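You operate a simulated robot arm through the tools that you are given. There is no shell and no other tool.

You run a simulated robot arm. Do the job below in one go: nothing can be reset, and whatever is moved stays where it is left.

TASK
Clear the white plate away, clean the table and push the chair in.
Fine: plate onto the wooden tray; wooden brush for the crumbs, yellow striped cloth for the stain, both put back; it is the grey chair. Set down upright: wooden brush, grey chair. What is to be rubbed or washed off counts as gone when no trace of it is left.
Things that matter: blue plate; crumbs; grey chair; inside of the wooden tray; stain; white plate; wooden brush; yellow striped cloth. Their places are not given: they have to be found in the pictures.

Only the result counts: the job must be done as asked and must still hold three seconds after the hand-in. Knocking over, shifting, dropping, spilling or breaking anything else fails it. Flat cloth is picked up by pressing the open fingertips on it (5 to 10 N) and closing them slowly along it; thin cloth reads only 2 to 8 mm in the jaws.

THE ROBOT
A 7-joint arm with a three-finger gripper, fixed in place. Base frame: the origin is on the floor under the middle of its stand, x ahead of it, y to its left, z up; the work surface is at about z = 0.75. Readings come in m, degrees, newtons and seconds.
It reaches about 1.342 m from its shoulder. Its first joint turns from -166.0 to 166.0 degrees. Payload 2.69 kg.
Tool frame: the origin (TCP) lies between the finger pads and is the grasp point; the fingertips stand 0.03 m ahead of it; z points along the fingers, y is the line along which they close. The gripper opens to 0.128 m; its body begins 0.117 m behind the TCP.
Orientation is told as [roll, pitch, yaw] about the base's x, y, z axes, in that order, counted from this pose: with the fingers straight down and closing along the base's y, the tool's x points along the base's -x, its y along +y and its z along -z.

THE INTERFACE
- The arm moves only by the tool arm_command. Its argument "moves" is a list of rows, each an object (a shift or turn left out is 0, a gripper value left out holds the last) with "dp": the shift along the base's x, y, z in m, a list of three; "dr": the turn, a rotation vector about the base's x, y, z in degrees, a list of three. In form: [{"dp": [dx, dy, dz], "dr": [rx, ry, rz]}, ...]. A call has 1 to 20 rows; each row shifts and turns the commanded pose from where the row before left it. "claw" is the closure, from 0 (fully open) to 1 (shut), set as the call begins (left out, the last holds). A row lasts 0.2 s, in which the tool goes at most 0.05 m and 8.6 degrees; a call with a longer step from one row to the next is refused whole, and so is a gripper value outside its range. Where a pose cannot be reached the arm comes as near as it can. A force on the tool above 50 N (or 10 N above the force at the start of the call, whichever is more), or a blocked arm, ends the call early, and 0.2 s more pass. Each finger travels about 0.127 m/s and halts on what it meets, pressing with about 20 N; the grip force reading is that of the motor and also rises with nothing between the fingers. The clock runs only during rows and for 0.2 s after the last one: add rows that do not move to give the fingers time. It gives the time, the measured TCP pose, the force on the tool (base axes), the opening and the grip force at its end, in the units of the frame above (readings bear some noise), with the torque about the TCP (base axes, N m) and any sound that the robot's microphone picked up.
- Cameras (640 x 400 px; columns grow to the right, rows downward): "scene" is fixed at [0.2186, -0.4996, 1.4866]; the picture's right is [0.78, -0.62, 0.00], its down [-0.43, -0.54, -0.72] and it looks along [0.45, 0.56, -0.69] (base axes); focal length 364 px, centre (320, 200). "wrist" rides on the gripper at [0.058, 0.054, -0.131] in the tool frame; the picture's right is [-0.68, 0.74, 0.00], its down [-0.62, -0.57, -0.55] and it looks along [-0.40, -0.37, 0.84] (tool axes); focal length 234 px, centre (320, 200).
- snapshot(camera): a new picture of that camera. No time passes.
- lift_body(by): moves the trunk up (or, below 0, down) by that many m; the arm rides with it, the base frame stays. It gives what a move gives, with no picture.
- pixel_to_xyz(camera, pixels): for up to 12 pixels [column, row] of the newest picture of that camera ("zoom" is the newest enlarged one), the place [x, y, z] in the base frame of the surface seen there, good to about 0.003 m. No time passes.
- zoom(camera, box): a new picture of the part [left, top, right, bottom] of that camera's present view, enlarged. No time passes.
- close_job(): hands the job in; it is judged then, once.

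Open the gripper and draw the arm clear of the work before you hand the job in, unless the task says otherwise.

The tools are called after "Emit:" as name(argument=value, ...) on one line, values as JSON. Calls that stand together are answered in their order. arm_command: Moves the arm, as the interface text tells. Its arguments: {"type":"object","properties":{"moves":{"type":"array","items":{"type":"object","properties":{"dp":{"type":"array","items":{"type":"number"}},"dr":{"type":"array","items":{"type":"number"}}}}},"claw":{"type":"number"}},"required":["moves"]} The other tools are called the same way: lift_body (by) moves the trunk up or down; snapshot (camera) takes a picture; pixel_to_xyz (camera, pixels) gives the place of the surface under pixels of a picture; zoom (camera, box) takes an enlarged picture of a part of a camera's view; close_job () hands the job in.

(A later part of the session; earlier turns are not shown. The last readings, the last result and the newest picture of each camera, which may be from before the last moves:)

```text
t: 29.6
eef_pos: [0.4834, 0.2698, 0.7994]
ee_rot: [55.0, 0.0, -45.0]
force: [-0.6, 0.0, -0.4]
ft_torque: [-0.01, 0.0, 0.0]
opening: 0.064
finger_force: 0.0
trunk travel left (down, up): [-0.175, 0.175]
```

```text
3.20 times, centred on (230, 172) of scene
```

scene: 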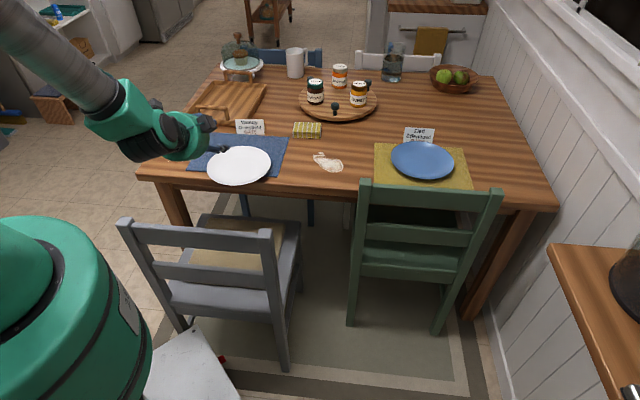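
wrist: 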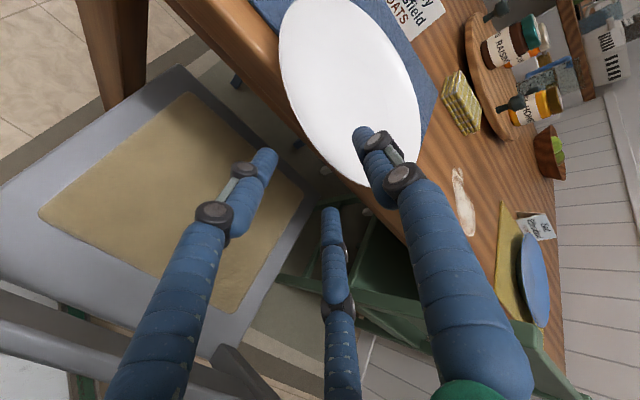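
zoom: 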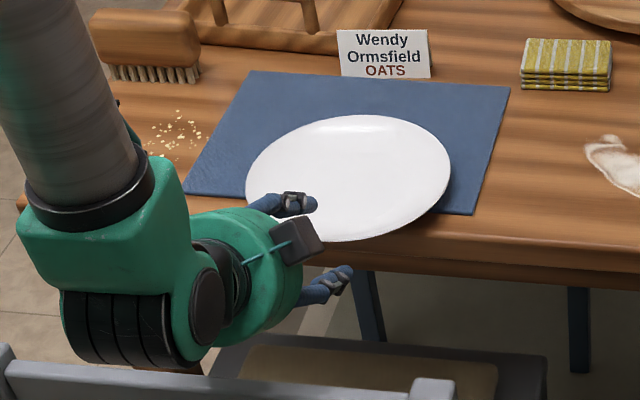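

Upper finger is above the plate and the two lower fingers are outside below the rim. I'll advance along the finger direction about 5.6 cm so the rim sits between them.

Emit:
arm_command(moves=[{"dp": [0.0054, 0.0054, -0.0057]}, {"dp": [0.0054, 0.0054, -0.0057]}, {"dp": [0.0054, 0.0054, -0.0057]}, {"dp": [0.0054, 0.0054, -0.0057]}, {"dp": [0.0054, 0.0054, -0.0057]}, {"dp": [0.0051, 0.0051, -0.0057]}, {"dp": [0, 0, 0]}, {"dp": [0, 0, 0]}])

Emit:
snapshot(camera="wrist")

Emit:
zoom(camera="scene", box=[130, 110, 330, 235])

```text
t: 31.4
eef_pos: [0.5124, 0.3007, 0.7653]
ee_rot: [55.0, 0.0, -45.0]
force: [0.8, 0.5, 0.1]
ft_torque: [0.0, 0.0, -0.01]
opening: 0.064
finger_force: 0.1
trunk travel left (down, up): [-0.175, 0.175]
```

```text
taken
```

wrist: 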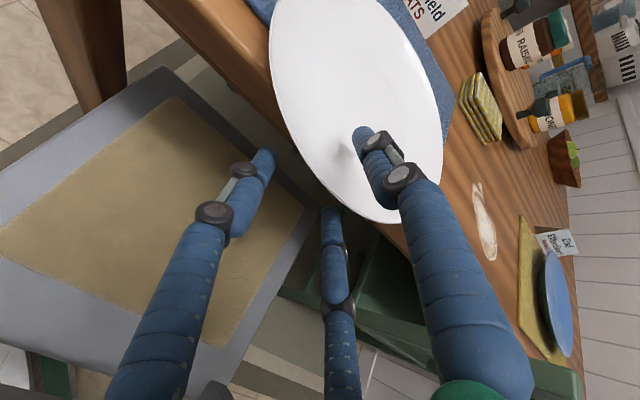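

```text
3.20 times, centred on (230, 172) of scene
```

zoom: 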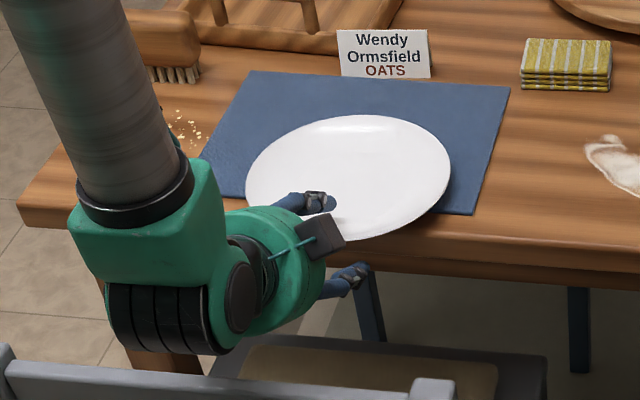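

The rim is between the fingers; I'll check the fingertips' coordinates relative to the rim before closing.

Emit:
pixel_to_xyz(camera="wrist", pixels=[[268, 155], [258, 170], [331, 212], [331, 230], [362, 132], [370, 150], [292, 150], [300, 170], [340, 205], [320, 190], [380, 215], [275, 100]])

```text
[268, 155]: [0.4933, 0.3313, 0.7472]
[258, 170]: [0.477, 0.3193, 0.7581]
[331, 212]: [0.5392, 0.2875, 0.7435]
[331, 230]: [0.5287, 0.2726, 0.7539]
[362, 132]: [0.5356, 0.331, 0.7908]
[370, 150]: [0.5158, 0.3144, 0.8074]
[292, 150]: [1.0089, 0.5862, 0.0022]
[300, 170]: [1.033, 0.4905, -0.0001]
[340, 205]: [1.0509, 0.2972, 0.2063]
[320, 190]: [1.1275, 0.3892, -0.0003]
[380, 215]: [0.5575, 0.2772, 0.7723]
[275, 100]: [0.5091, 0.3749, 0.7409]
```

Lower tips are only about 1–2 cm past the rim, so I'll advance 1.2 cm more and then close gently.

Emit:
arm_command(moves=[{"dp": [0.0045, 0.0045, -0.002]}, {"dp": [0.0045, 0.0045, -0.002]}, {"dp": [0, 0, 0]}, {"dp": [0, 0, 0]}])

Emit:
arm_command(moves=[{"dp": [0, 0, 0]}, {"dp": [0, 0, 0]}], claw=0.75)

Emit:
zoom(camera="scene", box=[130, 110, 330, 235])

Emit:
snapshot(camera="wrist")

```text
t: 32.4
eef_pos: [0.5243, 0.31, 0.761]
ee_rot: [55.0, 0.0, -45.1]
force: [0.8, 0.7, -0.8]
ft_torque: [-0.04, -0.04, 0.0]
opening: 0.0642
finger_force: 0.2
trunk travel left (down, up): [-0.175, 0.175]
```

```text
t: 33.0
eef_pos: [0.5227, 0.3098, 0.7609]
ee_rot: [55.0, 0.0, -44.9]
force: [1.2, 0.6, 2.4]
ft_torque: [0.05, -0.05, 0.02]
opening: 0.0332
finger_force: 1.1
trunk travel left (down, up): [-0.175, 0.175]
```

```text
3.20 times, centred on (230, 172) of scene
```

zoom: 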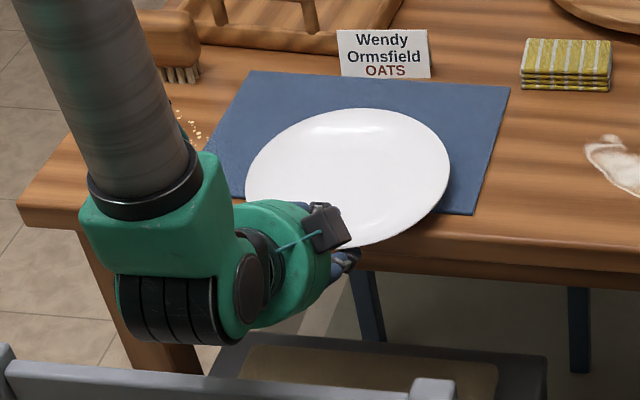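

```text
taken
```

wrist: 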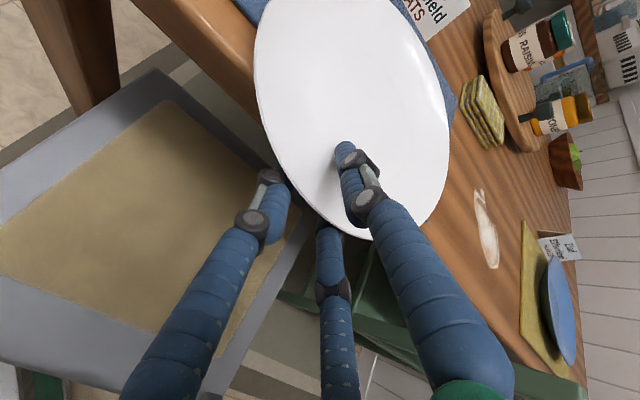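

The lower fingers have just touched the plate's underside (2 N up). I'll finish closing in two stages.

Emit:
arm_command(moves=[{"dp": [0, 0, 0]}, {"dp": [0, 0, 0]}], claw=0.88)

Emit:
arm_command(moves=[{"dp": [0, 0, 0]}, {"dp": [0, 0, 0]}, {"dp": [0, 0, 0]}, {"dp": [0, 0, 0]}], claw=1.0)

Emit:
zoom(camera="scene", box=[130, 110, 330, 235])

Emit:
snapshot(camera="wrist")

```text
t: 33.6
eef_pos: [0.5238, 0.3109, 0.7631]
ee_rot: [55.2, 0.0, -45.0]
force: [-1.4, -4.9, 26.4]
ft_torque: [1.33, -1.0, -0.24]
opening: 0.027
finger_force: 20.4
trunk travel left (down, up): [-0.175, 0.175]
```

```text
t: 34.6
eef_pos: [0.5219, 0.3096, 0.7616]
ee_rot: [54.9, -0.1, -44.9]
force: [2.9, -2.9, 20.5]
ft_torque: [1.01, -0.84, -0.28]
opening: 0.0289
finger_force: 19.8
trunk travel left (down, up): [-0.175, 0.175]
```

```text
3.20 times, centred on (230, 172) of scene
```

zoom: 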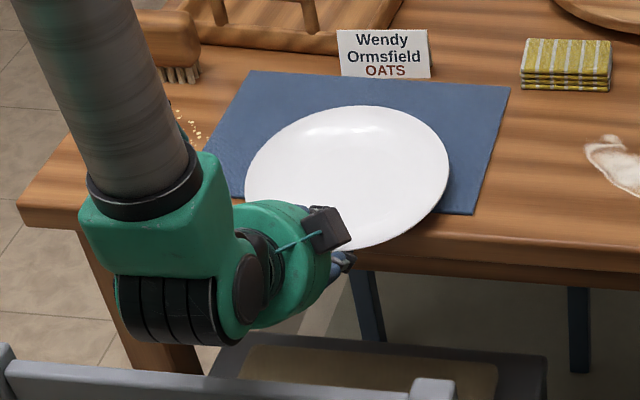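

```text
taken
```

wrist: 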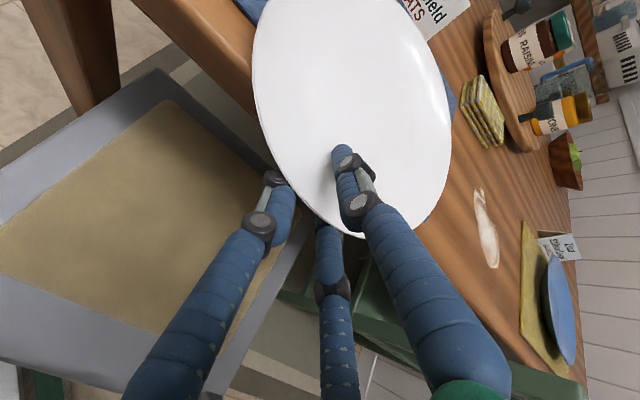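

The upper finger is pressing the overhang down (20 N up on tool) before the lower pair fully bears on it. I'll raise the hand in small steps so both sides share the squeeze.

Emit:
arm_command(moves=[{"dp": [0, 0, 0.004]}, {"dp": [0, 0, 0.004]}, {"dp": [0, 0, 0]}])

Emit:
zoom(camera="scene", box=[130, 110, 330, 235])

```text
t: 35.4
eef_pos: [0.5213, 0.3095, 0.7695]
ee_rot: [54.8, 0.0, -45.0]
force: [-2.0, -5.3, 10.4]
ft_torque: [0.82, -0.5, -0.13]
opening: 0.0201
finger_force: 20.1
trunk travel left (down, up): [-0.175, 0.175]
```

```text
3.20 times, centred on (230, 172) of scene
```

zoom: 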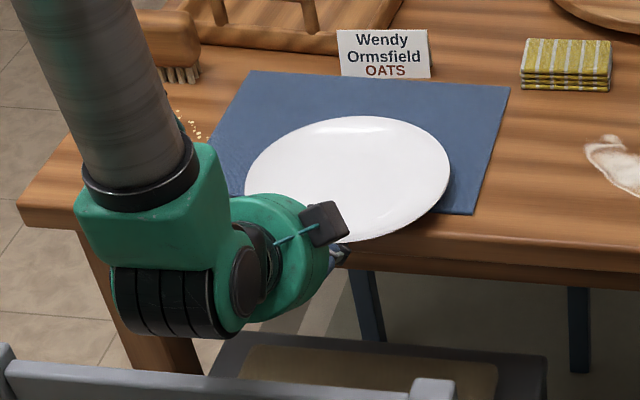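

The plate levelled out again and the upward force fell to 10 N. I'll raise a few more millimetres.

Emit:
arm_command(moves=[{"dp": [0, 0, 0.003]}, {"dp": [0, 0, 0.003]}, {"dp": [0, 0, 0]}, {"dp": [0, 0, 0]}])

Emit:
snapshot(camera="wrist")

Emit:
zoom(camera="scene", box=[130, 110, 330, 235])

```text
t: 36.4
eef_pos: [0.5228, 0.3094, 0.777]
ee_rot: [55.0, 0.0, -45.0]
force: [-3.4, -3.2, 6.5]
ft_torque: [0.86, -0.37, 0.16]
opening: 0.0156
finger_force: 19.7
trunk travel left (down, up): [-0.175, 0.175]
```

```text
taken
```

wrist: 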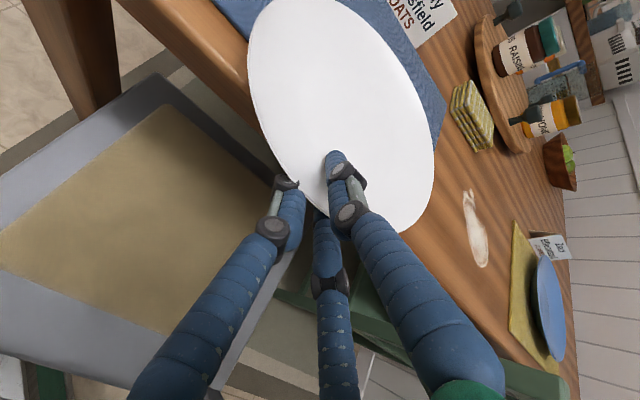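

```text
3.20 times, centred on (230, 172) of scene
```

zoom: 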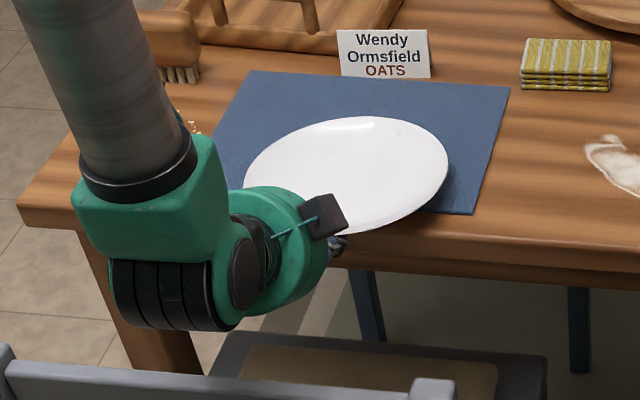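

Opening is now 16 mm, matching a pinch on the rim, and the near rim is rising. I'll lift 4 cm and check that the plate follows.

Emit:
arm_command(moves=[{"dp": [0, 0, 0.008]}, {"dp": [0, 0, 0.008]}, {"dp": [0, 0, 0.008]}, {"dp": [0, 0, 0.008]}, {"dp": [0, 0, 0.008]}, {"dp": [0, 0, 0]}, {"dp": [0, 0, 0]}])

Emit:
snapshot(camera="wrist")

Emit:
zoom(camera="scene", box=[130, 90, 330, 215])

```text
t: 38.0
eef_pos: [0.5215, 0.3096, 0.8152]
ee_rot: [55.0, 0.0, -45.0]
force: [-0.7, -0.4, -3.7]
ft_torque: [-0.2, 0.19, 0.02]
opening: 0.0104
finger_force: 19.7
trunk travel left (down, up): [-0.175, 0.175]
```

```text
taken
```

wrist: 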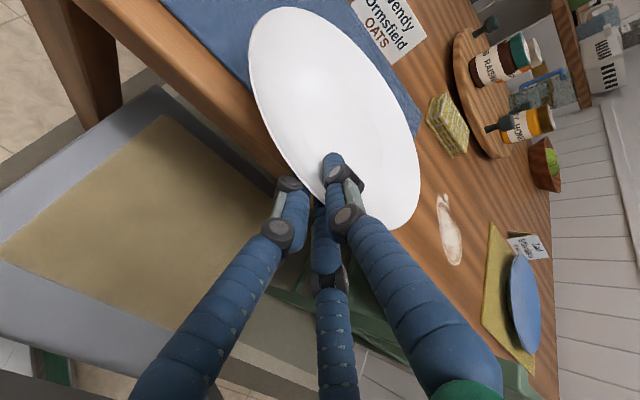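

```text
3.20 times, centred on (230, 152) of scene
```

zoom: 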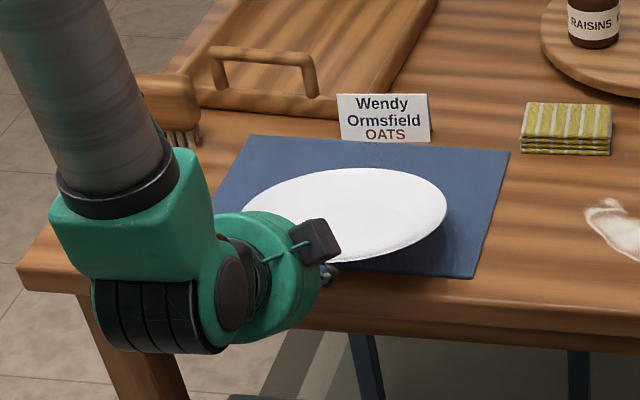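

The plate is held: −3.7 N (its weight) and torque consistent. I'll measure the plate's tilt while held.

Emit:
pixel_to_xyz(camera="zoom", pixels=[[350, 172], [360, 258], [440, 210], [255, 205], [420, 235], [340, 210], [300, 180], [410, 180]])

Emit:
arm_command(moves=[{"dp": [0, 0, 0.02]}, {"dp": [0, 0, 0.03]}, {"dp": [0, 0, 0.03]}, {"dp": [0, 0, 0.03]}, {"dp": [0, 0, 0.03]}, {"dp": [0, 0, 0.02]}, {"dp": [0, 0, 0]}, {"dp": [0, 0, 0]}])

Emit:
snapshot(camera="scene")

Emit:
snapshot(camera="wrist")

```text
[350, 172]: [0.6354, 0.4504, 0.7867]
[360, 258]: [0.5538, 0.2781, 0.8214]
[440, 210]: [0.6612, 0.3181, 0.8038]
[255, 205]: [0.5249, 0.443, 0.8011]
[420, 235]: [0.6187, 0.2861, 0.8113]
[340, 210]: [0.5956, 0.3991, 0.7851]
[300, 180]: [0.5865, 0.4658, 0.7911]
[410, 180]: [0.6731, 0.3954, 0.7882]
```

```text
t: 39.8
eef_pos: [0.5235, 0.31, 0.9759]
ee_rot: [55.0, 0.0, -45.0]
force: [-0.1, 0.1, -3.4]
ft_torque: [-0.17, 0.2, -0.01]
opening: 0.0102
finger_force: 19.9
trunk travel left (down, up): [-0.175, 0.175]
```

```text
taken
```

scene: 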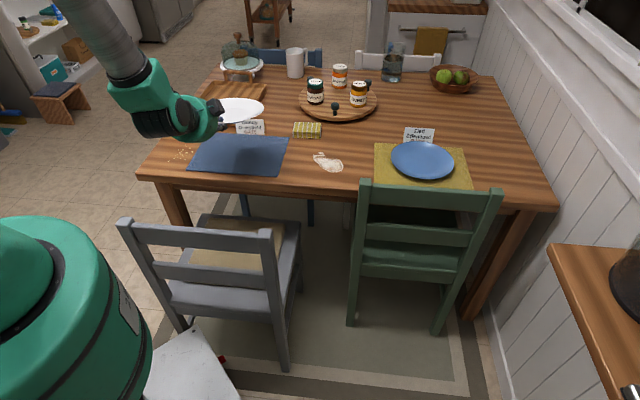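

```text
taken
```

wrist: 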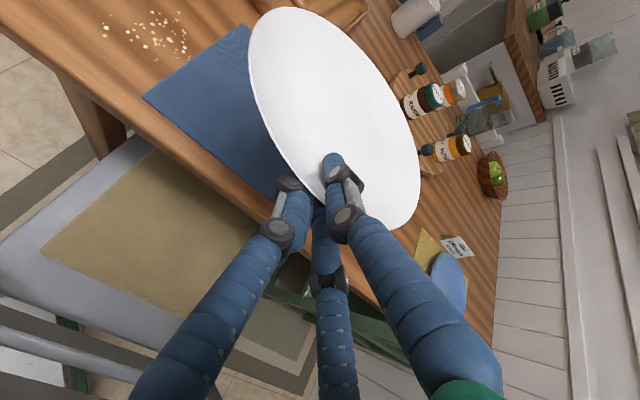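

The plate is held firmly, tilted about 11° with its far side down, centre 0.10 m ahead of the TCP. To enter the tray over its free corner (−x side), I'll rotate yaw by −45° here in the air.

Emit:
arm_command(moves=[{"dr": [0, 0, -4]}, {"dr": [0, 0, -6]}, {"dr": [0, 0, -7]}, {"dr": [0, 0, -7]}, {"dr": [0, 0, -7]}, {"dr": [0, 0, -6]}, {"dr": [0, 0, -5]}, {"dr": [0, 0, -3]}, {"dp": [0, 0, 0]}, {"dp": [0, 0, 0]}])

Emit:
snapshot(camera="scene")

Emit:
snapshot(camera="wrist")

```text
t: 42.0
eef_pos: [0.5667, 0.2251, 1.0052]
ee_rot: [53.7, 3.5, -65.7]
force: [0.7, 0.6, -3.5]
ft_torque: [-0.09, 0.27, -0.01]
opening: 0.0105
finger_force: 19.8
out of reach, approached as far as the arm can: row 2, 3, 4, 5, 6, 7, 8
trunk travel left (down, up): [-0.175, 0.175]
```

```text
taken
```

scene: 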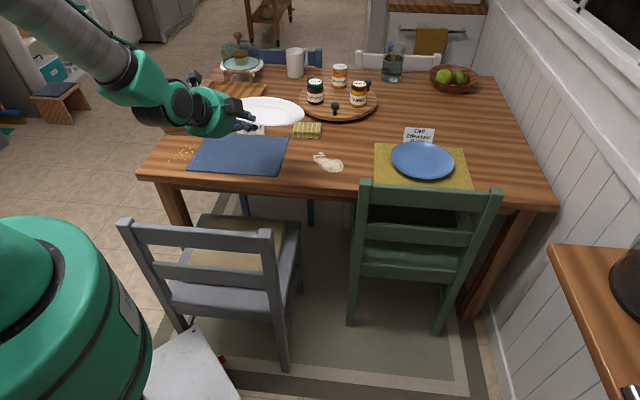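

```text
taken
```

wrist: 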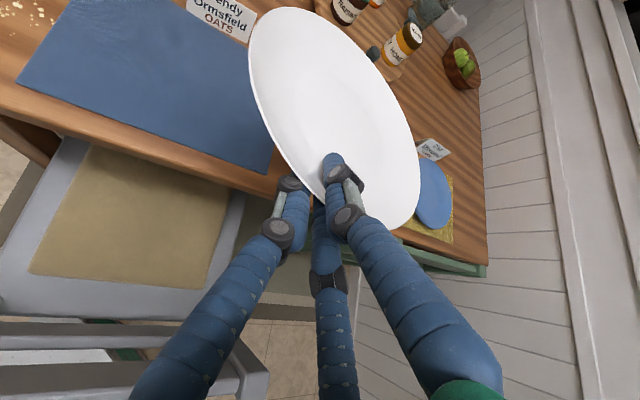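

The −90° yaw isn't reachable this close in; the arm stopped at yaw −66°. I'll move toward the tray (+y) where there's more room, slowly, and watch where it ends up.

Emit:
arm_command(moves=[{"dp": [0.003, 0.02, 0.005]}, {"dp": [0.003, 0.02, 0.005]}, {"dp": [0.003, 0.02, 0.005]}, {"dp": [0, 0, 0]}])

```text
t: 43.0
eef_pos: [0.5918, 0.2452, 1.0331]
ee_rot: [53.7, 3.5, -65.8]
force: [0.3, 0.3, -3.1]
ft_torque: [-0.11, 0.27, -0.01]
opening: 0.0106
finger_force: 20.0
out of reach, approached as far as the arm can: row 1, 2, 3
trunk travel left (down, up): [-0.175, 0.175]
```

It is still limited. I'll undo the yaw back to −45° while moving gently in +y, which should be reachable again.

Emit:
arm_command(moves=[{"dp": [0, 0, 0], "dr": [0, 0, 7.5]}, {"dp": [0, 0, 0], "dr": [0, 0, 7.5]}, {"dp": [0, 0, 0], "dr": [0, 0, 7.5]}, {"dp": [0, 0, 0], "dr": [0, 0, 7.5]}, {"dp": [0, 0, 0]}, {"dp": [0, 0, 0]}])

```text
t: 44.4
eef_pos: [0.5913, 0.2457, 1.0336]
ee_rot: [53.9, 2.9, -36.5]
force: [0.8, 0.3, -3.4]
ft_torque: [-0.23, 0.15, -0.02]
opening: 0.0103
finger_force: 19.3
trunk travel left (down, up): [-0.175, 0.175]
```

The arm is free again at yaw −36.5°. I'll level the small pitch error and carry the plate to above the tray at safe height.

Emit:
arm_command(moves=[{"dp": [0.004, 0.015, 0], "dr": [-0.8, -3.0, 0]}, {"dp": [0.005, 0.025, 0]}, {"dp": [0.006, 0.03, 0]}, {"dp": [0.006, 0.03, 0]}, {"dp": [0.006, 0.03, 0]}, {"dp": [0.006, 0.03, 0]}, {"dp": [0.006, 0.03, 0]}, {"dp": [0.006, 0.03, 0]}, {"dp": [0.006, 0.03, 0]}, {"dp": [0.006, 0.03, 0]}, {"dp": [0.006, 0.03, 0]}, {"dp": [0.006, 0.03, 0]}, {"dp": [0.006, 0.03, 0]}, {"dp": [0.006, 0.03, 0]}, {"dp": [0.005, 0.025, 0]}, {"dp": [0.003, 0.012, 0]}, {"dp": [0, 0, 0]}, {"dp": [0, 0, 0]}])

Emit:
snapshot(camera="scene")

Emit:
snapshot(camera="wrist")

```text
t: 48.2
eef_pos: [0.681, 0.6815, 1.037]
ee_rot: [55.1, 0.0, -36.4]
force: [0.3, 0.7, -3.6]
ft_torque: [-0.24, 0.17, 0.01]
opening: 0.0105
finger_force: 20.1
trunk travel left (down, up): [-0.175, 0.175]
```

```text
taken
```

scene: 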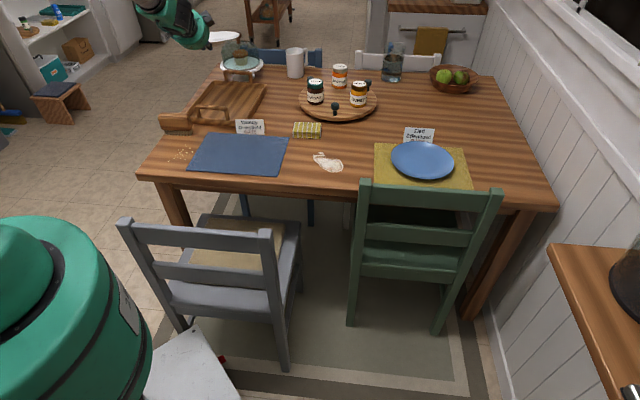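

```text
taken
```

wrist: 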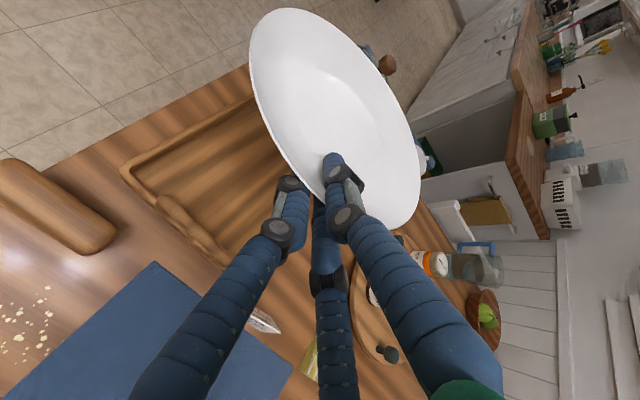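

The plate is over the tray area at z≈1.03. I'll test whether the yaw toward −90° is reachable here.

Emit:
arm_command(moves=[{"dr": [0, 0, -5]}, {"dr": [0, 0, -7]}, {"dr": [0, 0, -7]}, {"dr": [0, 0, -7]}, {"dr": [0, 0, -7]}, {"dr": [0, 0, -7]}, {"dr": [0, 0, -7]}, {"dr": [0, 0, -6]}, {"dp": [0, 0, 0]}, {"dp": [0, 0, 0]}])

Emit:
pixel_to_xyz(camera="scene", pixels=[[238, 48], [242, 68], [228, 66], [262, 68], [315, 82], [340, 66]])

```text
t: 50.4
eef_pos: [0.6807, 0.6816, 1.0344]
ee_rot: [55.1, -0.1, -89.4]
force: [0.6, -0.2, -3.0]
ft_torque: [0.03, 0.31, 0.0]
opening: 0.0107
finger_force: 19.7
trunk travel left (down, up): [-0.175, 0.175]
```

```text
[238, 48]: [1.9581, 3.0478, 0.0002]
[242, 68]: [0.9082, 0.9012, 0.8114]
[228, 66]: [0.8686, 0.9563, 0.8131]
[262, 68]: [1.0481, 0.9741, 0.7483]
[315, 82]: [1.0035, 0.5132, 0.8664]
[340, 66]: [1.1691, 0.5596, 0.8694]
```

Yaw −89° is reachable here. I'll move so the plate's centre is over the tray centre (TCP (0.654, 0.768)) and descend to z≈0.85, then check.

Emit:
arm_command(moves=[{"dp": [-0.006, 0.02, 0]}, {"dp": [-0.008, 0.025, 0]}, {"dp": [-0.008, 0.025, 0]}, {"dp": [-0.005, 0.016, 0]}, {"dp": [0, 0, -0.02]}, {"dp": [0, 0, -0.03]}, {"dp": [0, 0, -0.035]}, {"dp": [0, 0, -0.035]}, {"dp": [0, 0, -0.035]}, {"dp": [0, 0, -0.03]}, {"dp": [0, 0, 0]}, {"dp": [0, 0, 0]}])

Emit:
snapshot(camera="scene")

Emit:
zoom(camera="scene", box=[130, 40, 290, 140])

Emit:
snapshot(camera="wrist")

```text
t: 53.0
eef_pos: [0.654, 0.7681, 0.8487]
ee_rot: [55.1, -0.1, -89.5]
force: [-0.2, 0.3, -3.2]
ft_torque: [0.01, 0.29, -0.01]
opening: 0.0103
finger_force: 19.6
trunk travel left (down, up): [-0.175, 0.175]
```

```text
taken
```

scene: 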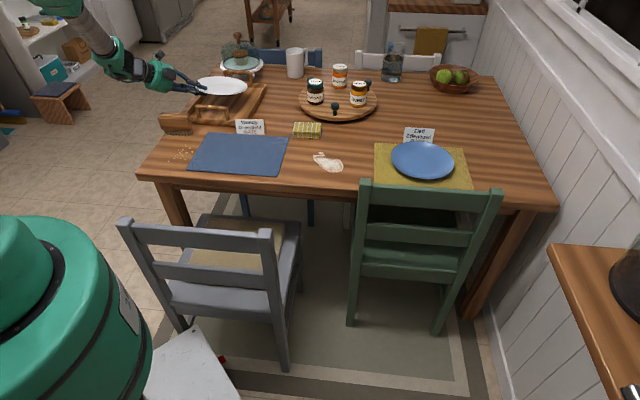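

```text
4.00 times, centred on (210, 90) of scene
```

zoom: 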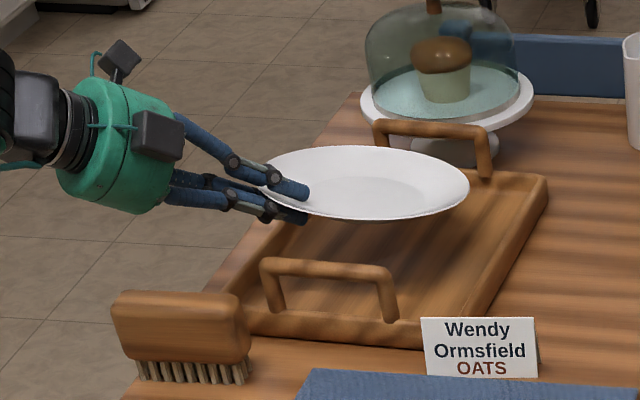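

```text
taken
```

wrist: 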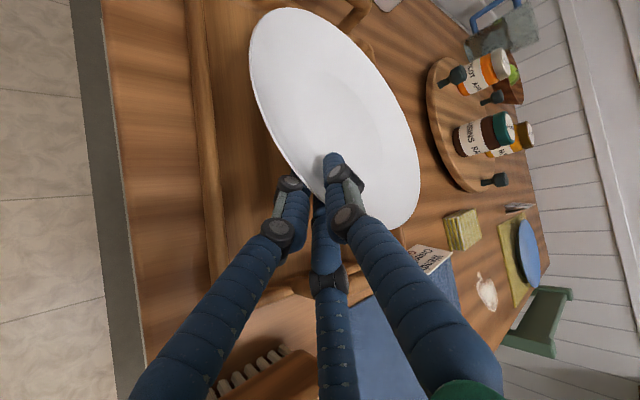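

The plate hovers over the tray, clear of both handles. I'll measure its rim to confirm centering before lowering.

Emit:
pixel_to_xyz(camera="zoom", pixels=[[466, 188], [350, 149], [390, 214], [440, 165], [330, 213], [440, 207], [275, 160], [370, 185]])

```text
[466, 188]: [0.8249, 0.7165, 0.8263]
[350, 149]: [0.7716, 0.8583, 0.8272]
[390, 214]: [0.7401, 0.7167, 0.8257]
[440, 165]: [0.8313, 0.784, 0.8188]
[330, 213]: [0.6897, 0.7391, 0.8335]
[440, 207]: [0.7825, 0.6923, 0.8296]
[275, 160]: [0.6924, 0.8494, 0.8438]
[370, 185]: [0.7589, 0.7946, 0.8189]
```

Plate centre is about (0.747, 0.767), nearly the tray centre. I'll lower slowly with a 4 mm x correction.

Emit:
arm_command(moves=[{"dp": [0.004, 0, -0.01]}, {"dp": [0, 0, -0.01]}, {"dp": [0, 0, -0.01]}, {"dp": [0, 0, -0.008]}, {"dp": [0, 0, -0.005]}, {"dp": [0, 0, -0.004]}, {"dp": [0, 0, 0]}])

Emit:
zoom(camera="scene", box=[130, 40, 290, 140])

```text
t: 54.6
eef_pos: [0.6585, 0.7689, 0.8027]
ee_rot: [55.0, 0.0, -89.3]
force: [-0.4, 0.7, -2.8]
ft_torque: [-0.01, 0.29, -0.03]
opening: 0.0107
finger_force: 19.8
trunk travel left (down, up): [-0.175, 0.175]
```

```text
4.00 times, centred on (210, 90) of scene
```

zoom: 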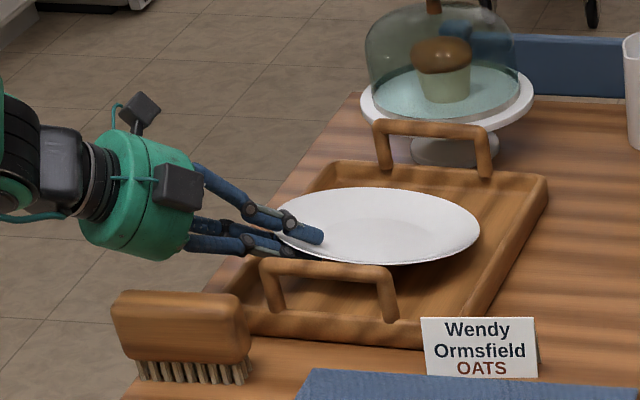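

The plate is just above the tray floor with the fingers over the free corner. I continue lowering in 3 mm steps, watching for contact.

Emit:
arm_command(moves=[{"dp": [0, 0, -0.003]}, {"dp": [0, 0, -0.003]}, {"dp": [0, 0, 0]}])

Emit:
arm_command(moves=[{"dp": [0, 0, -0.003]}, {"dp": [0, 0, -0.003]}, {"dp": [0, 0, 0]}])

Emit:
zoom(camera="scene", box=[130, 40, 290, 140])

Emit:
snapshot(camera="wrist")

```text
t: 55.4
eef_pos: [0.6591, 0.7669, 0.7963]
ee_rot: [55.1, 0.0, -89.4]
force: [-0.4, 0.4, -0.2]
ft_torque: [0.01, -0.12, -0.03]
opening: 0.0106
finger_force: 19.8
trunk travel left (down, up): [-0.175, 0.175]
```

```text
t: 56.2
eef_pos: [0.6577, 0.7686, 0.7921]
ee_rot: [55.1, 0.1, -89.5]
force: [-2.8, -0.9, 7.7]
ft_torque: [0.22, -1.15, -0.15]
opening: 0.0113
finger_force: 19.8
trunk travel left (down, up): [-0.175, 0.175]
```

```text
4.00 times, centred on (210, 90) of scene
```

zoom: 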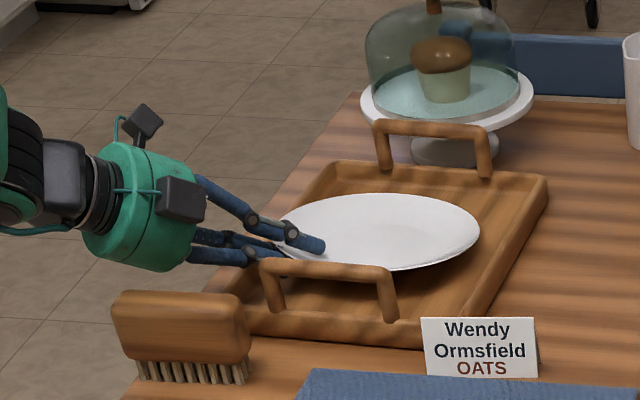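

```text
taken
```

wrist: 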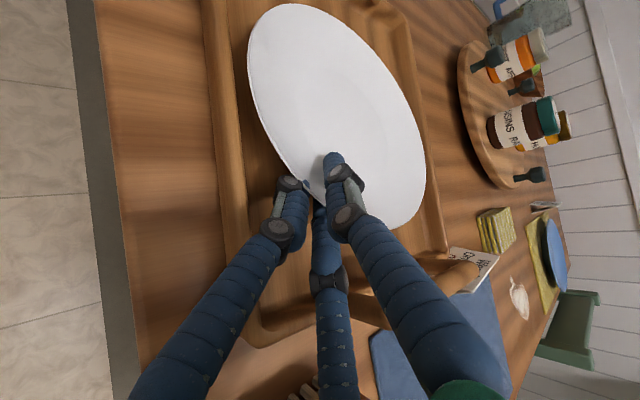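

The plate's far foot has touched the floor of the tray (about 8 N). I'll flatten the tilt by 6° while lowering another few mm so the plate lies nearly level.

Emit:
arm_command(moves=[{"dp": [0, 0, -0.001], "dr": [0, -3, 0]}, {"dp": [0, 0, -0.002], "dr": [0, -3, 0]}, {"dp": [0, 0, 0]}])

Emit:
zoom(camera="scene", box=[130, 40, 290, 140])

```text
t: 57.0
eef_pos: [0.658, 0.7685, 0.788]
ee_rot: [61.1, 0.0, -89.4]
force: [1.3, 0.9, 2.9]
ft_torque: [-0.2, 1.35, -0.16]
opening: 0.0107
finger_force: 19.5
trunk travel left (down, up): [-0.175, 0.175]
```

```text
4.00 times, centred on (210, 90) of scene
```

zoom: 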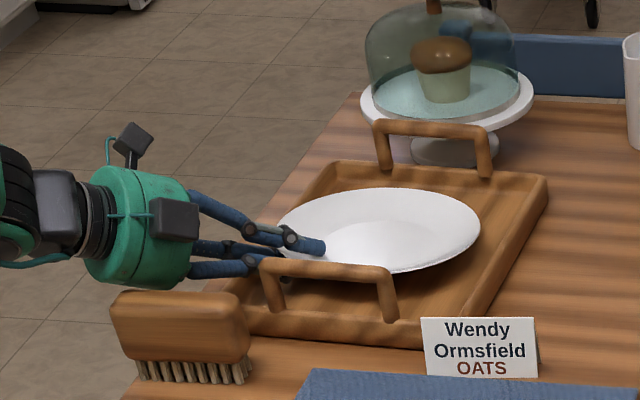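

Torque reversed sign, which may mean the hand body is touching something behind (the brush). I'll zoom in to check.

Emit:
zoom(camera="scene", box=[140, 70, 220, 140])

Emit:
snapshot(camera="wrist")

Emit:
pixel_to_xyz(camera="zoom", pixels=[[110, 180], [60, 230], [130, 235], [180, 190], [200, 225], [100, 170], [190, 130]])

```text
5.71 times, centred on (180, 105) of scene
```

zoom: 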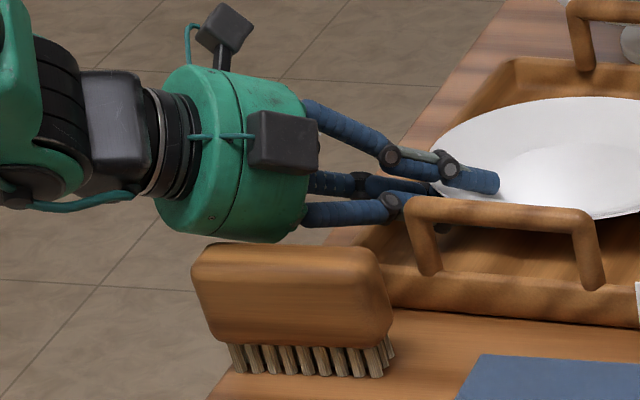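

```text
taken
```

wrist: 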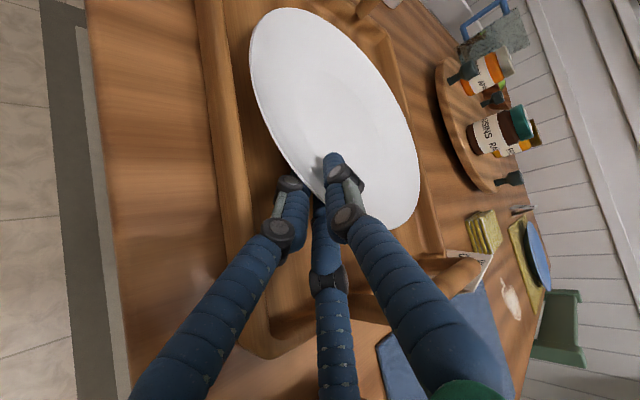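

```text
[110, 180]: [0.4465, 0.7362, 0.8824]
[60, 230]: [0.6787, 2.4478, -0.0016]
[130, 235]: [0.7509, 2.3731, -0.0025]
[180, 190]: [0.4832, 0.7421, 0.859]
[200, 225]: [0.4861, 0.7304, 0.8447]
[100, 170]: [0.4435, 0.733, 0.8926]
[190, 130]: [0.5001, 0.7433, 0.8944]
```

The gripper's underside is very near the brush's back edge. I'll tilt back 3.5° to relieve that contact and check the readings.

Emit:
arm_command(moves=[{"dp": [0, 0, 0], "dr": [0, 3.5, 0]}, {"dp": [0, 0, 0]}])

Emit:
zoom(camera="scene", box=[140, 70, 220, 140])

```text
t: 57.6
eef_pos: [0.6581, 0.7671, 0.7883]
ee_rot: [57.7, -0.1, -89.5]
force: [1.3, -1.8, 3.7]
ft_torque: [0.02, -0.72, -0.36]
opening: 0.0108
finger_force: 20.0
trunk travel left (down, up): [-0.175, 0.175]
```

```text
5.71 times, centred on (180, 105) of scene
```

zoom: 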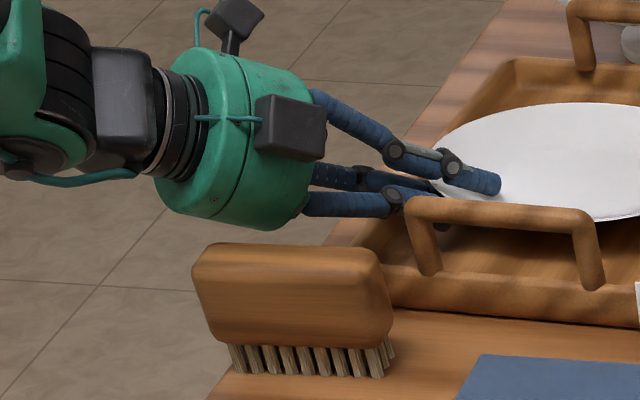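

The hand is clear of the brush and the plate rests on its far side. I'll open slightly (to about 26 mm) and draw straight back along −x so the rim settles on the tray.

Emit:
arm_command(moves=[{"dp": [0, 0, 0]}, {"dp": [0, 0, 0]}], claw=0.8)

Emit:
zoom(camera="scene", box=[140, 50, 280, 140])

Emit:
snapshot(camera="wrist")

```text
t: 58.2
eef_pos: [0.6585, 0.7677, 0.7884]
ee_rot: [57.6, 0.0, -89.4]
force: [-1.8, 0.9, 3.1]
ft_torque: [0.09, -0.01, 0.04]
opening: 0.0252
finger_force: 0.0
trunk travel left (down, up): [-0.175, 0.175]
```

```text
4.44 times, centred on (210, 95) of scene
```

zoom: 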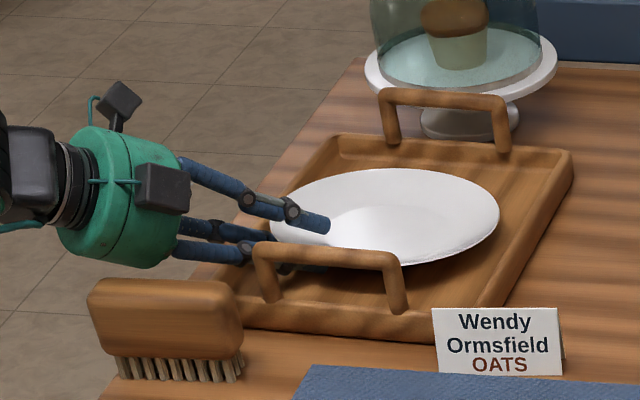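

```text
taken
```

wrist: 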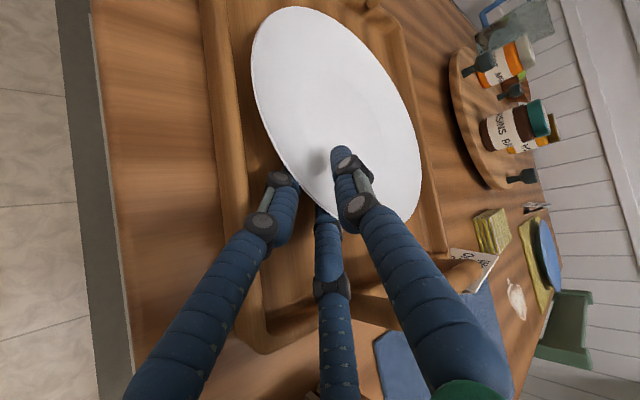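

The fingers released and the plate lies almost flat in the tray. I'll open a bit more and withdraw along −x in small steps.

Emit:
arm_command(moves=[{"dp": [0, 0, 0.001]}, {"dp": [-0.006, 0, 0]}, {"dp": [-0.008, 0, 0]}, {"dp": [-0.008, 0, 0]}, {"dp": [-0.008, 0, 0]}, {"dp": [-0.008, 0, 0]}, {"dp": [-0.008, 0, 0.001]}, {"dp": [0, 0, 0]}], claw=0.76)

Emit:
zoom(camera="scene", box=[140, 50, 280, 140])

Emit:
snapshot(camera="wrist")

```text
t: 60.0
eef_pos: [0.6119, 0.7685, 0.791]
ee_rot: [57.6, -0.1, -89.5]
force: [1.6, -1.4, 4.6]
ft_torque: [0.06, 0.1, -0.06]
opening: 0.0301
finger_force: 0.0
trunk travel left (down, up): [-0.175, 0.175]
```

```text
4.44 times, centred on (210, 95) of scene
```

zoom: 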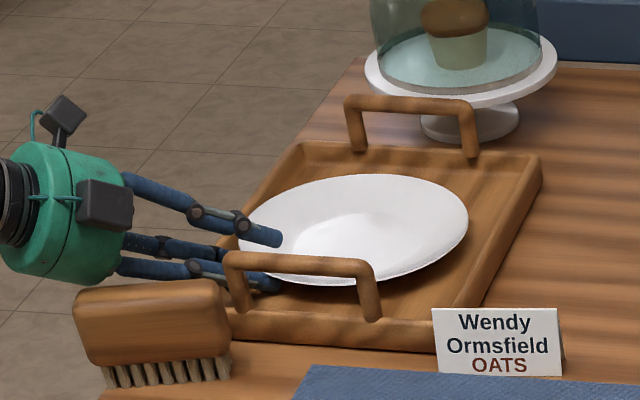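

```text
taken
```

wrist: 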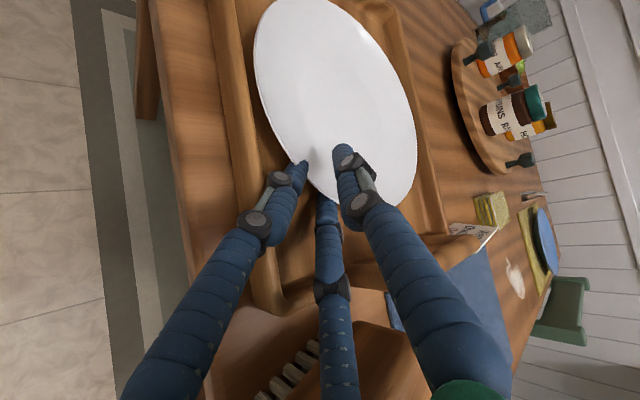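

The withdrawing fingers dragged the tray (and plate) about 3 cm in −x, and the brush moved slightly too — I'll have to undo that. First I measure the current state precisely.

Emit:
pixel_to_xyz(camera="wrist", pixels=[[302, 168], [296, 180], [325, 207], [343, 158], [318, 185], [310, 178], [275, 120], [400, 200], [262, 30], [235, 60], [262, 250], [430, 190]])

Emit:
pixel_to_xyz(camera="zoom", pixels=[[305, 145], [540, 157], [438, 325], [466, 220], [360, 176], [350, 100], [470, 107], [232, 258], [365, 268], [80, 295], [220, 290], [150, 290]])

```text
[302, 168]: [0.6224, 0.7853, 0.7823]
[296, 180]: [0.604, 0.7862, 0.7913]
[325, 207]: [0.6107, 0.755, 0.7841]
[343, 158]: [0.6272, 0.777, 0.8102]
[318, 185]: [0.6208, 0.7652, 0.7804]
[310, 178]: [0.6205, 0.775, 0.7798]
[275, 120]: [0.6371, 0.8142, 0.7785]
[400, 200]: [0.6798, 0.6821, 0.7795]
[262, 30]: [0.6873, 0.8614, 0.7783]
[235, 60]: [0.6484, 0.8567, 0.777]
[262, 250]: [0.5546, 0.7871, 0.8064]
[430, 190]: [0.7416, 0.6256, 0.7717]
```

```text
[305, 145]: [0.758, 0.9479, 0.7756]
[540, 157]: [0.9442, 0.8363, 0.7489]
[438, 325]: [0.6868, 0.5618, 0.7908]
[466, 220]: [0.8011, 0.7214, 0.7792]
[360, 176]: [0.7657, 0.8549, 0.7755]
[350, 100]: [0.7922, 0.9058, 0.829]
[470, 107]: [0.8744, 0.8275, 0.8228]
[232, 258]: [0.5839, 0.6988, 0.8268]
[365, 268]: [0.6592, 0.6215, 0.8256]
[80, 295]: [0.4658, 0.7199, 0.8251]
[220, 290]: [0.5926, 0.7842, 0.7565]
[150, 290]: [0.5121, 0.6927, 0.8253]
```

The plate now lies level in the tray (rim z≈0.779 all round), with the fingertips just at its rim. I'll tilt the hand steeper (lifting its body off the brush) while backing out a few mm, then rise.

Emit:
arm_command(moves=[{"dp": [-0.003, 0, 0.002], "dr": [0, 4, 0]}, {"dp": [-0.003, 0, 0.002], "dr": [0, 4, 0]}, {"dp": [-0.004, 0, 0.002], "dr": [0, 4, 0]}, {"dp": [-0.004, 0, 0.003], "dr": [0, 4, 0]}, {"dp": [0, 0, 0]}])

Emit:
zoom(camera="scene", box=[140, 50, 280, 140])

Emit:
snapshot(camera="wrist")

```text
t: 61.2
eef_pos: [0.597, 0.7687, 0.7986]
ee_rot: [41.5, 0.2, -89.4]
force: [0.7, -0.2, 2.1]
ft_torque: [0.04, 0.02, -0.03]
opening: 0.0308
finger_force: 0.0
trunk travel left (down, up): [-0.175, 0.175]
```

```text
4.44 times, centred on (210, 95) of scene
```

zoom: 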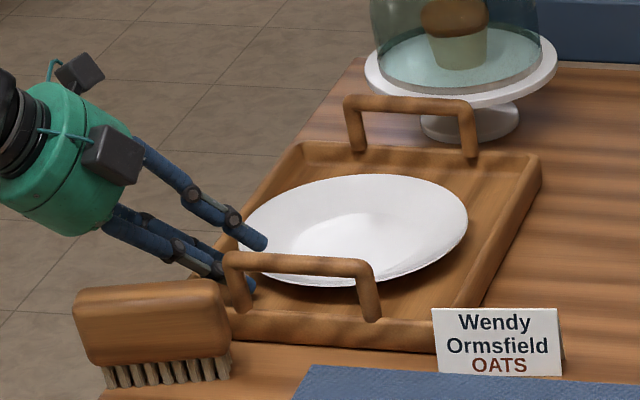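

```text
taken
```

wrist: 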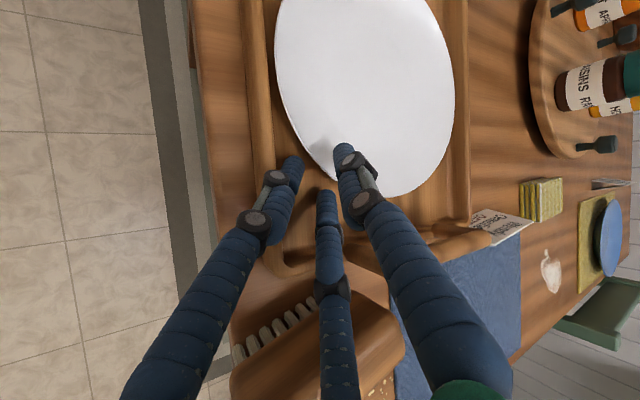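

The fingers are out and tray/plate stayed still this time. I'll rise and return to the earlier viewing pose (0.421, 0.825, 1.15) with zero rotation to compare tray and brush positions directly.

Emit:
arm_command(moves=[{"dp": [-0.005, 0, 0.03]}, {"dp": [-0.005, 0, 0.04]}, {"dp": [-0.01, 0, 0.04], "dr": [0, 7, 0]}, {"dp": [-0.015, 0.005, 0.04], "dr": [0, 7, 0]}, {"dp": [-0.02, 0.005, 0.04], "dr": [0, 7, 0]}, {"dp": [-0.02, 0.006, 0.04], "dr": [0, 7, 0]}, {"dp": [-0.02, 0.01, 0.04], "dr": [0, 7, 0]}, {"dp": [-0.02, 0.01, 0.04], "dr": [0, 6.5, 0]}, {"dp": [-0.02, 0.01, 0.0414], "dr": [0, 0, 8]}, {"dp": [-0.02, 0.01, 0], "dr": [0, 0, 8]}, {"dp": [-0.0212, 0, 0], "dr": [0, 0, 8]}, {"dr": [0, 0, 8.2]}, {"dr": [0, 0, 8.2]}, {"dr": [0, 0, 8.2]}, {"dr": [0, 0, 8.2]}, {"dr": [0, 0, 8.2]}, {"dr": [0, 0, 8.2]}, {"dr": [0, 0, 8.2]}, {"dr": [0, 0, 8]}, {"dp": [0, 0, 0]}], claw=0.76)

```text
t: 65.4
eef_pos: [0.3299, 0.6292, 0.9165]
ee_rot: [15.3, -3.9, -18.9]
force: [0.3, 0.8, 0.0]
ft_torque: [-0.06, 0.05, 0.04]
opening: 0.0309
finger_force: 0.1
out of reach, approached as far as the arm can: row 6, 7, 8, 9, 10, 11, 12, 13, 14, 15, 16, 17, 18, 19
trunk travel left (down, up): [-0.175, 0.175]
```

Part of that path was out of reach; the arm ended at (0.33, 0.63, 0.92). I'll look at the scene before continuing.

Emit:
snapshot(camera="scene")

Emit:
snapshot(camera="wrist")

Emit:
zoom(camera="scene", box=[140, 50, 280, 140])

```text
taken
```

scene: 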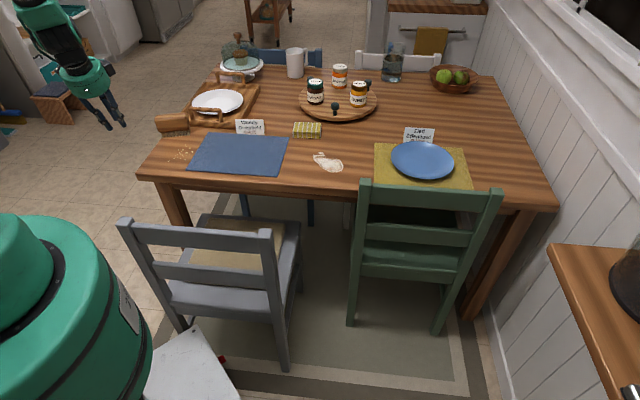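

```text
taken
```

wrist: 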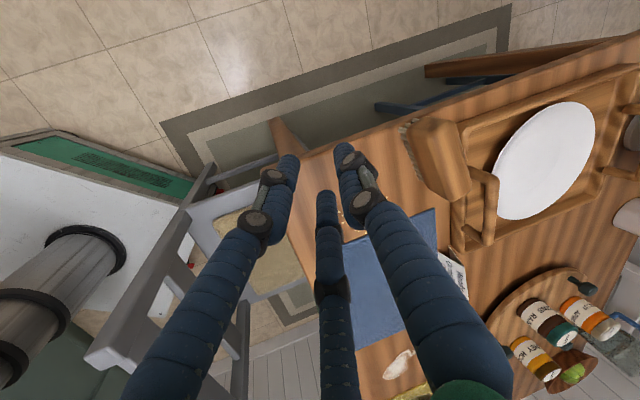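

```text
4.44 times, centred on (210, 95) of scene
```

zoom: 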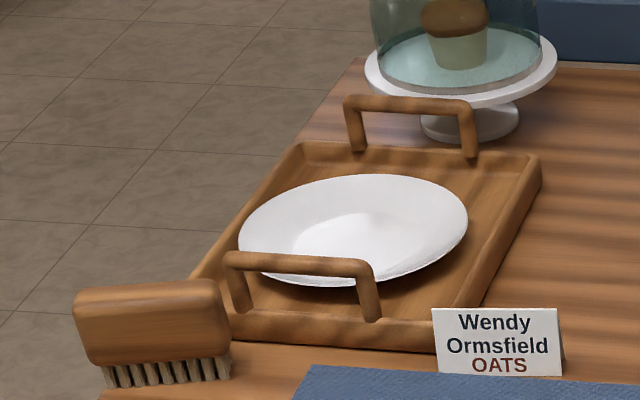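

Nothing else was disturbed. I'll now level the tool, rise, and go to the viewing pose.

Emit:
arm_command(moves=[{"dp": [0, 0, 0.04], "dr": [0, 0, 6.3]}, {"dp": [0, 0, 0.04], "dr": [0, 0, 6.3]}, {"dp": [0, 0, 0.04], "dr": [0, 0, 6.3]}, {"dp": [0, 0, 0.04], "dr": [0, 3.9, 0]}, {"dp": [0, 0, 0.04], "dr": [-7.65, 0, 0]}, {"dp": [0, 0, 0.0335], "dr": [-7.65, 0, 0]}, {"dp": [0.018, 0.039, 0]}, {"dp": [0.018, 0.039, 0]}, {"dp": [0.018, 0.039, 0]}, {"dp": [0.018, 0.039, 0]}, {"dp": [0.0188, 0.0398, 0]}, {"dp": [0, 0, 0]}, {"dp": [0, 0, 0]}], claw=0.6)

Emit:
snapshot(camera="wrist")

```text
t: 68.2
eef_pos: [0.3867, 0.7676, 1.0261]
ee_rot: [1.4, -3.3, -6.5]
force: [0.6, -0.5, 0.0]
ft_torque: [0.01, 0.0, -0.01]
opening: 0.0512
finger_force: 0.0
out of reach, approached as far as the arm can: row 1, 2, 3, 4
trunk travel left (down, up): [-0.175, 0.175]
```

```text
taken
```

wrist: 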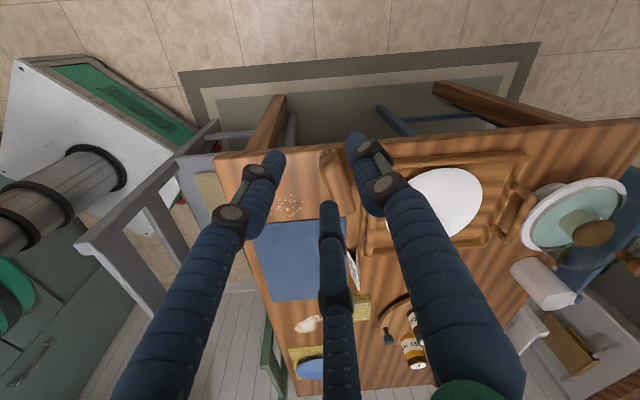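

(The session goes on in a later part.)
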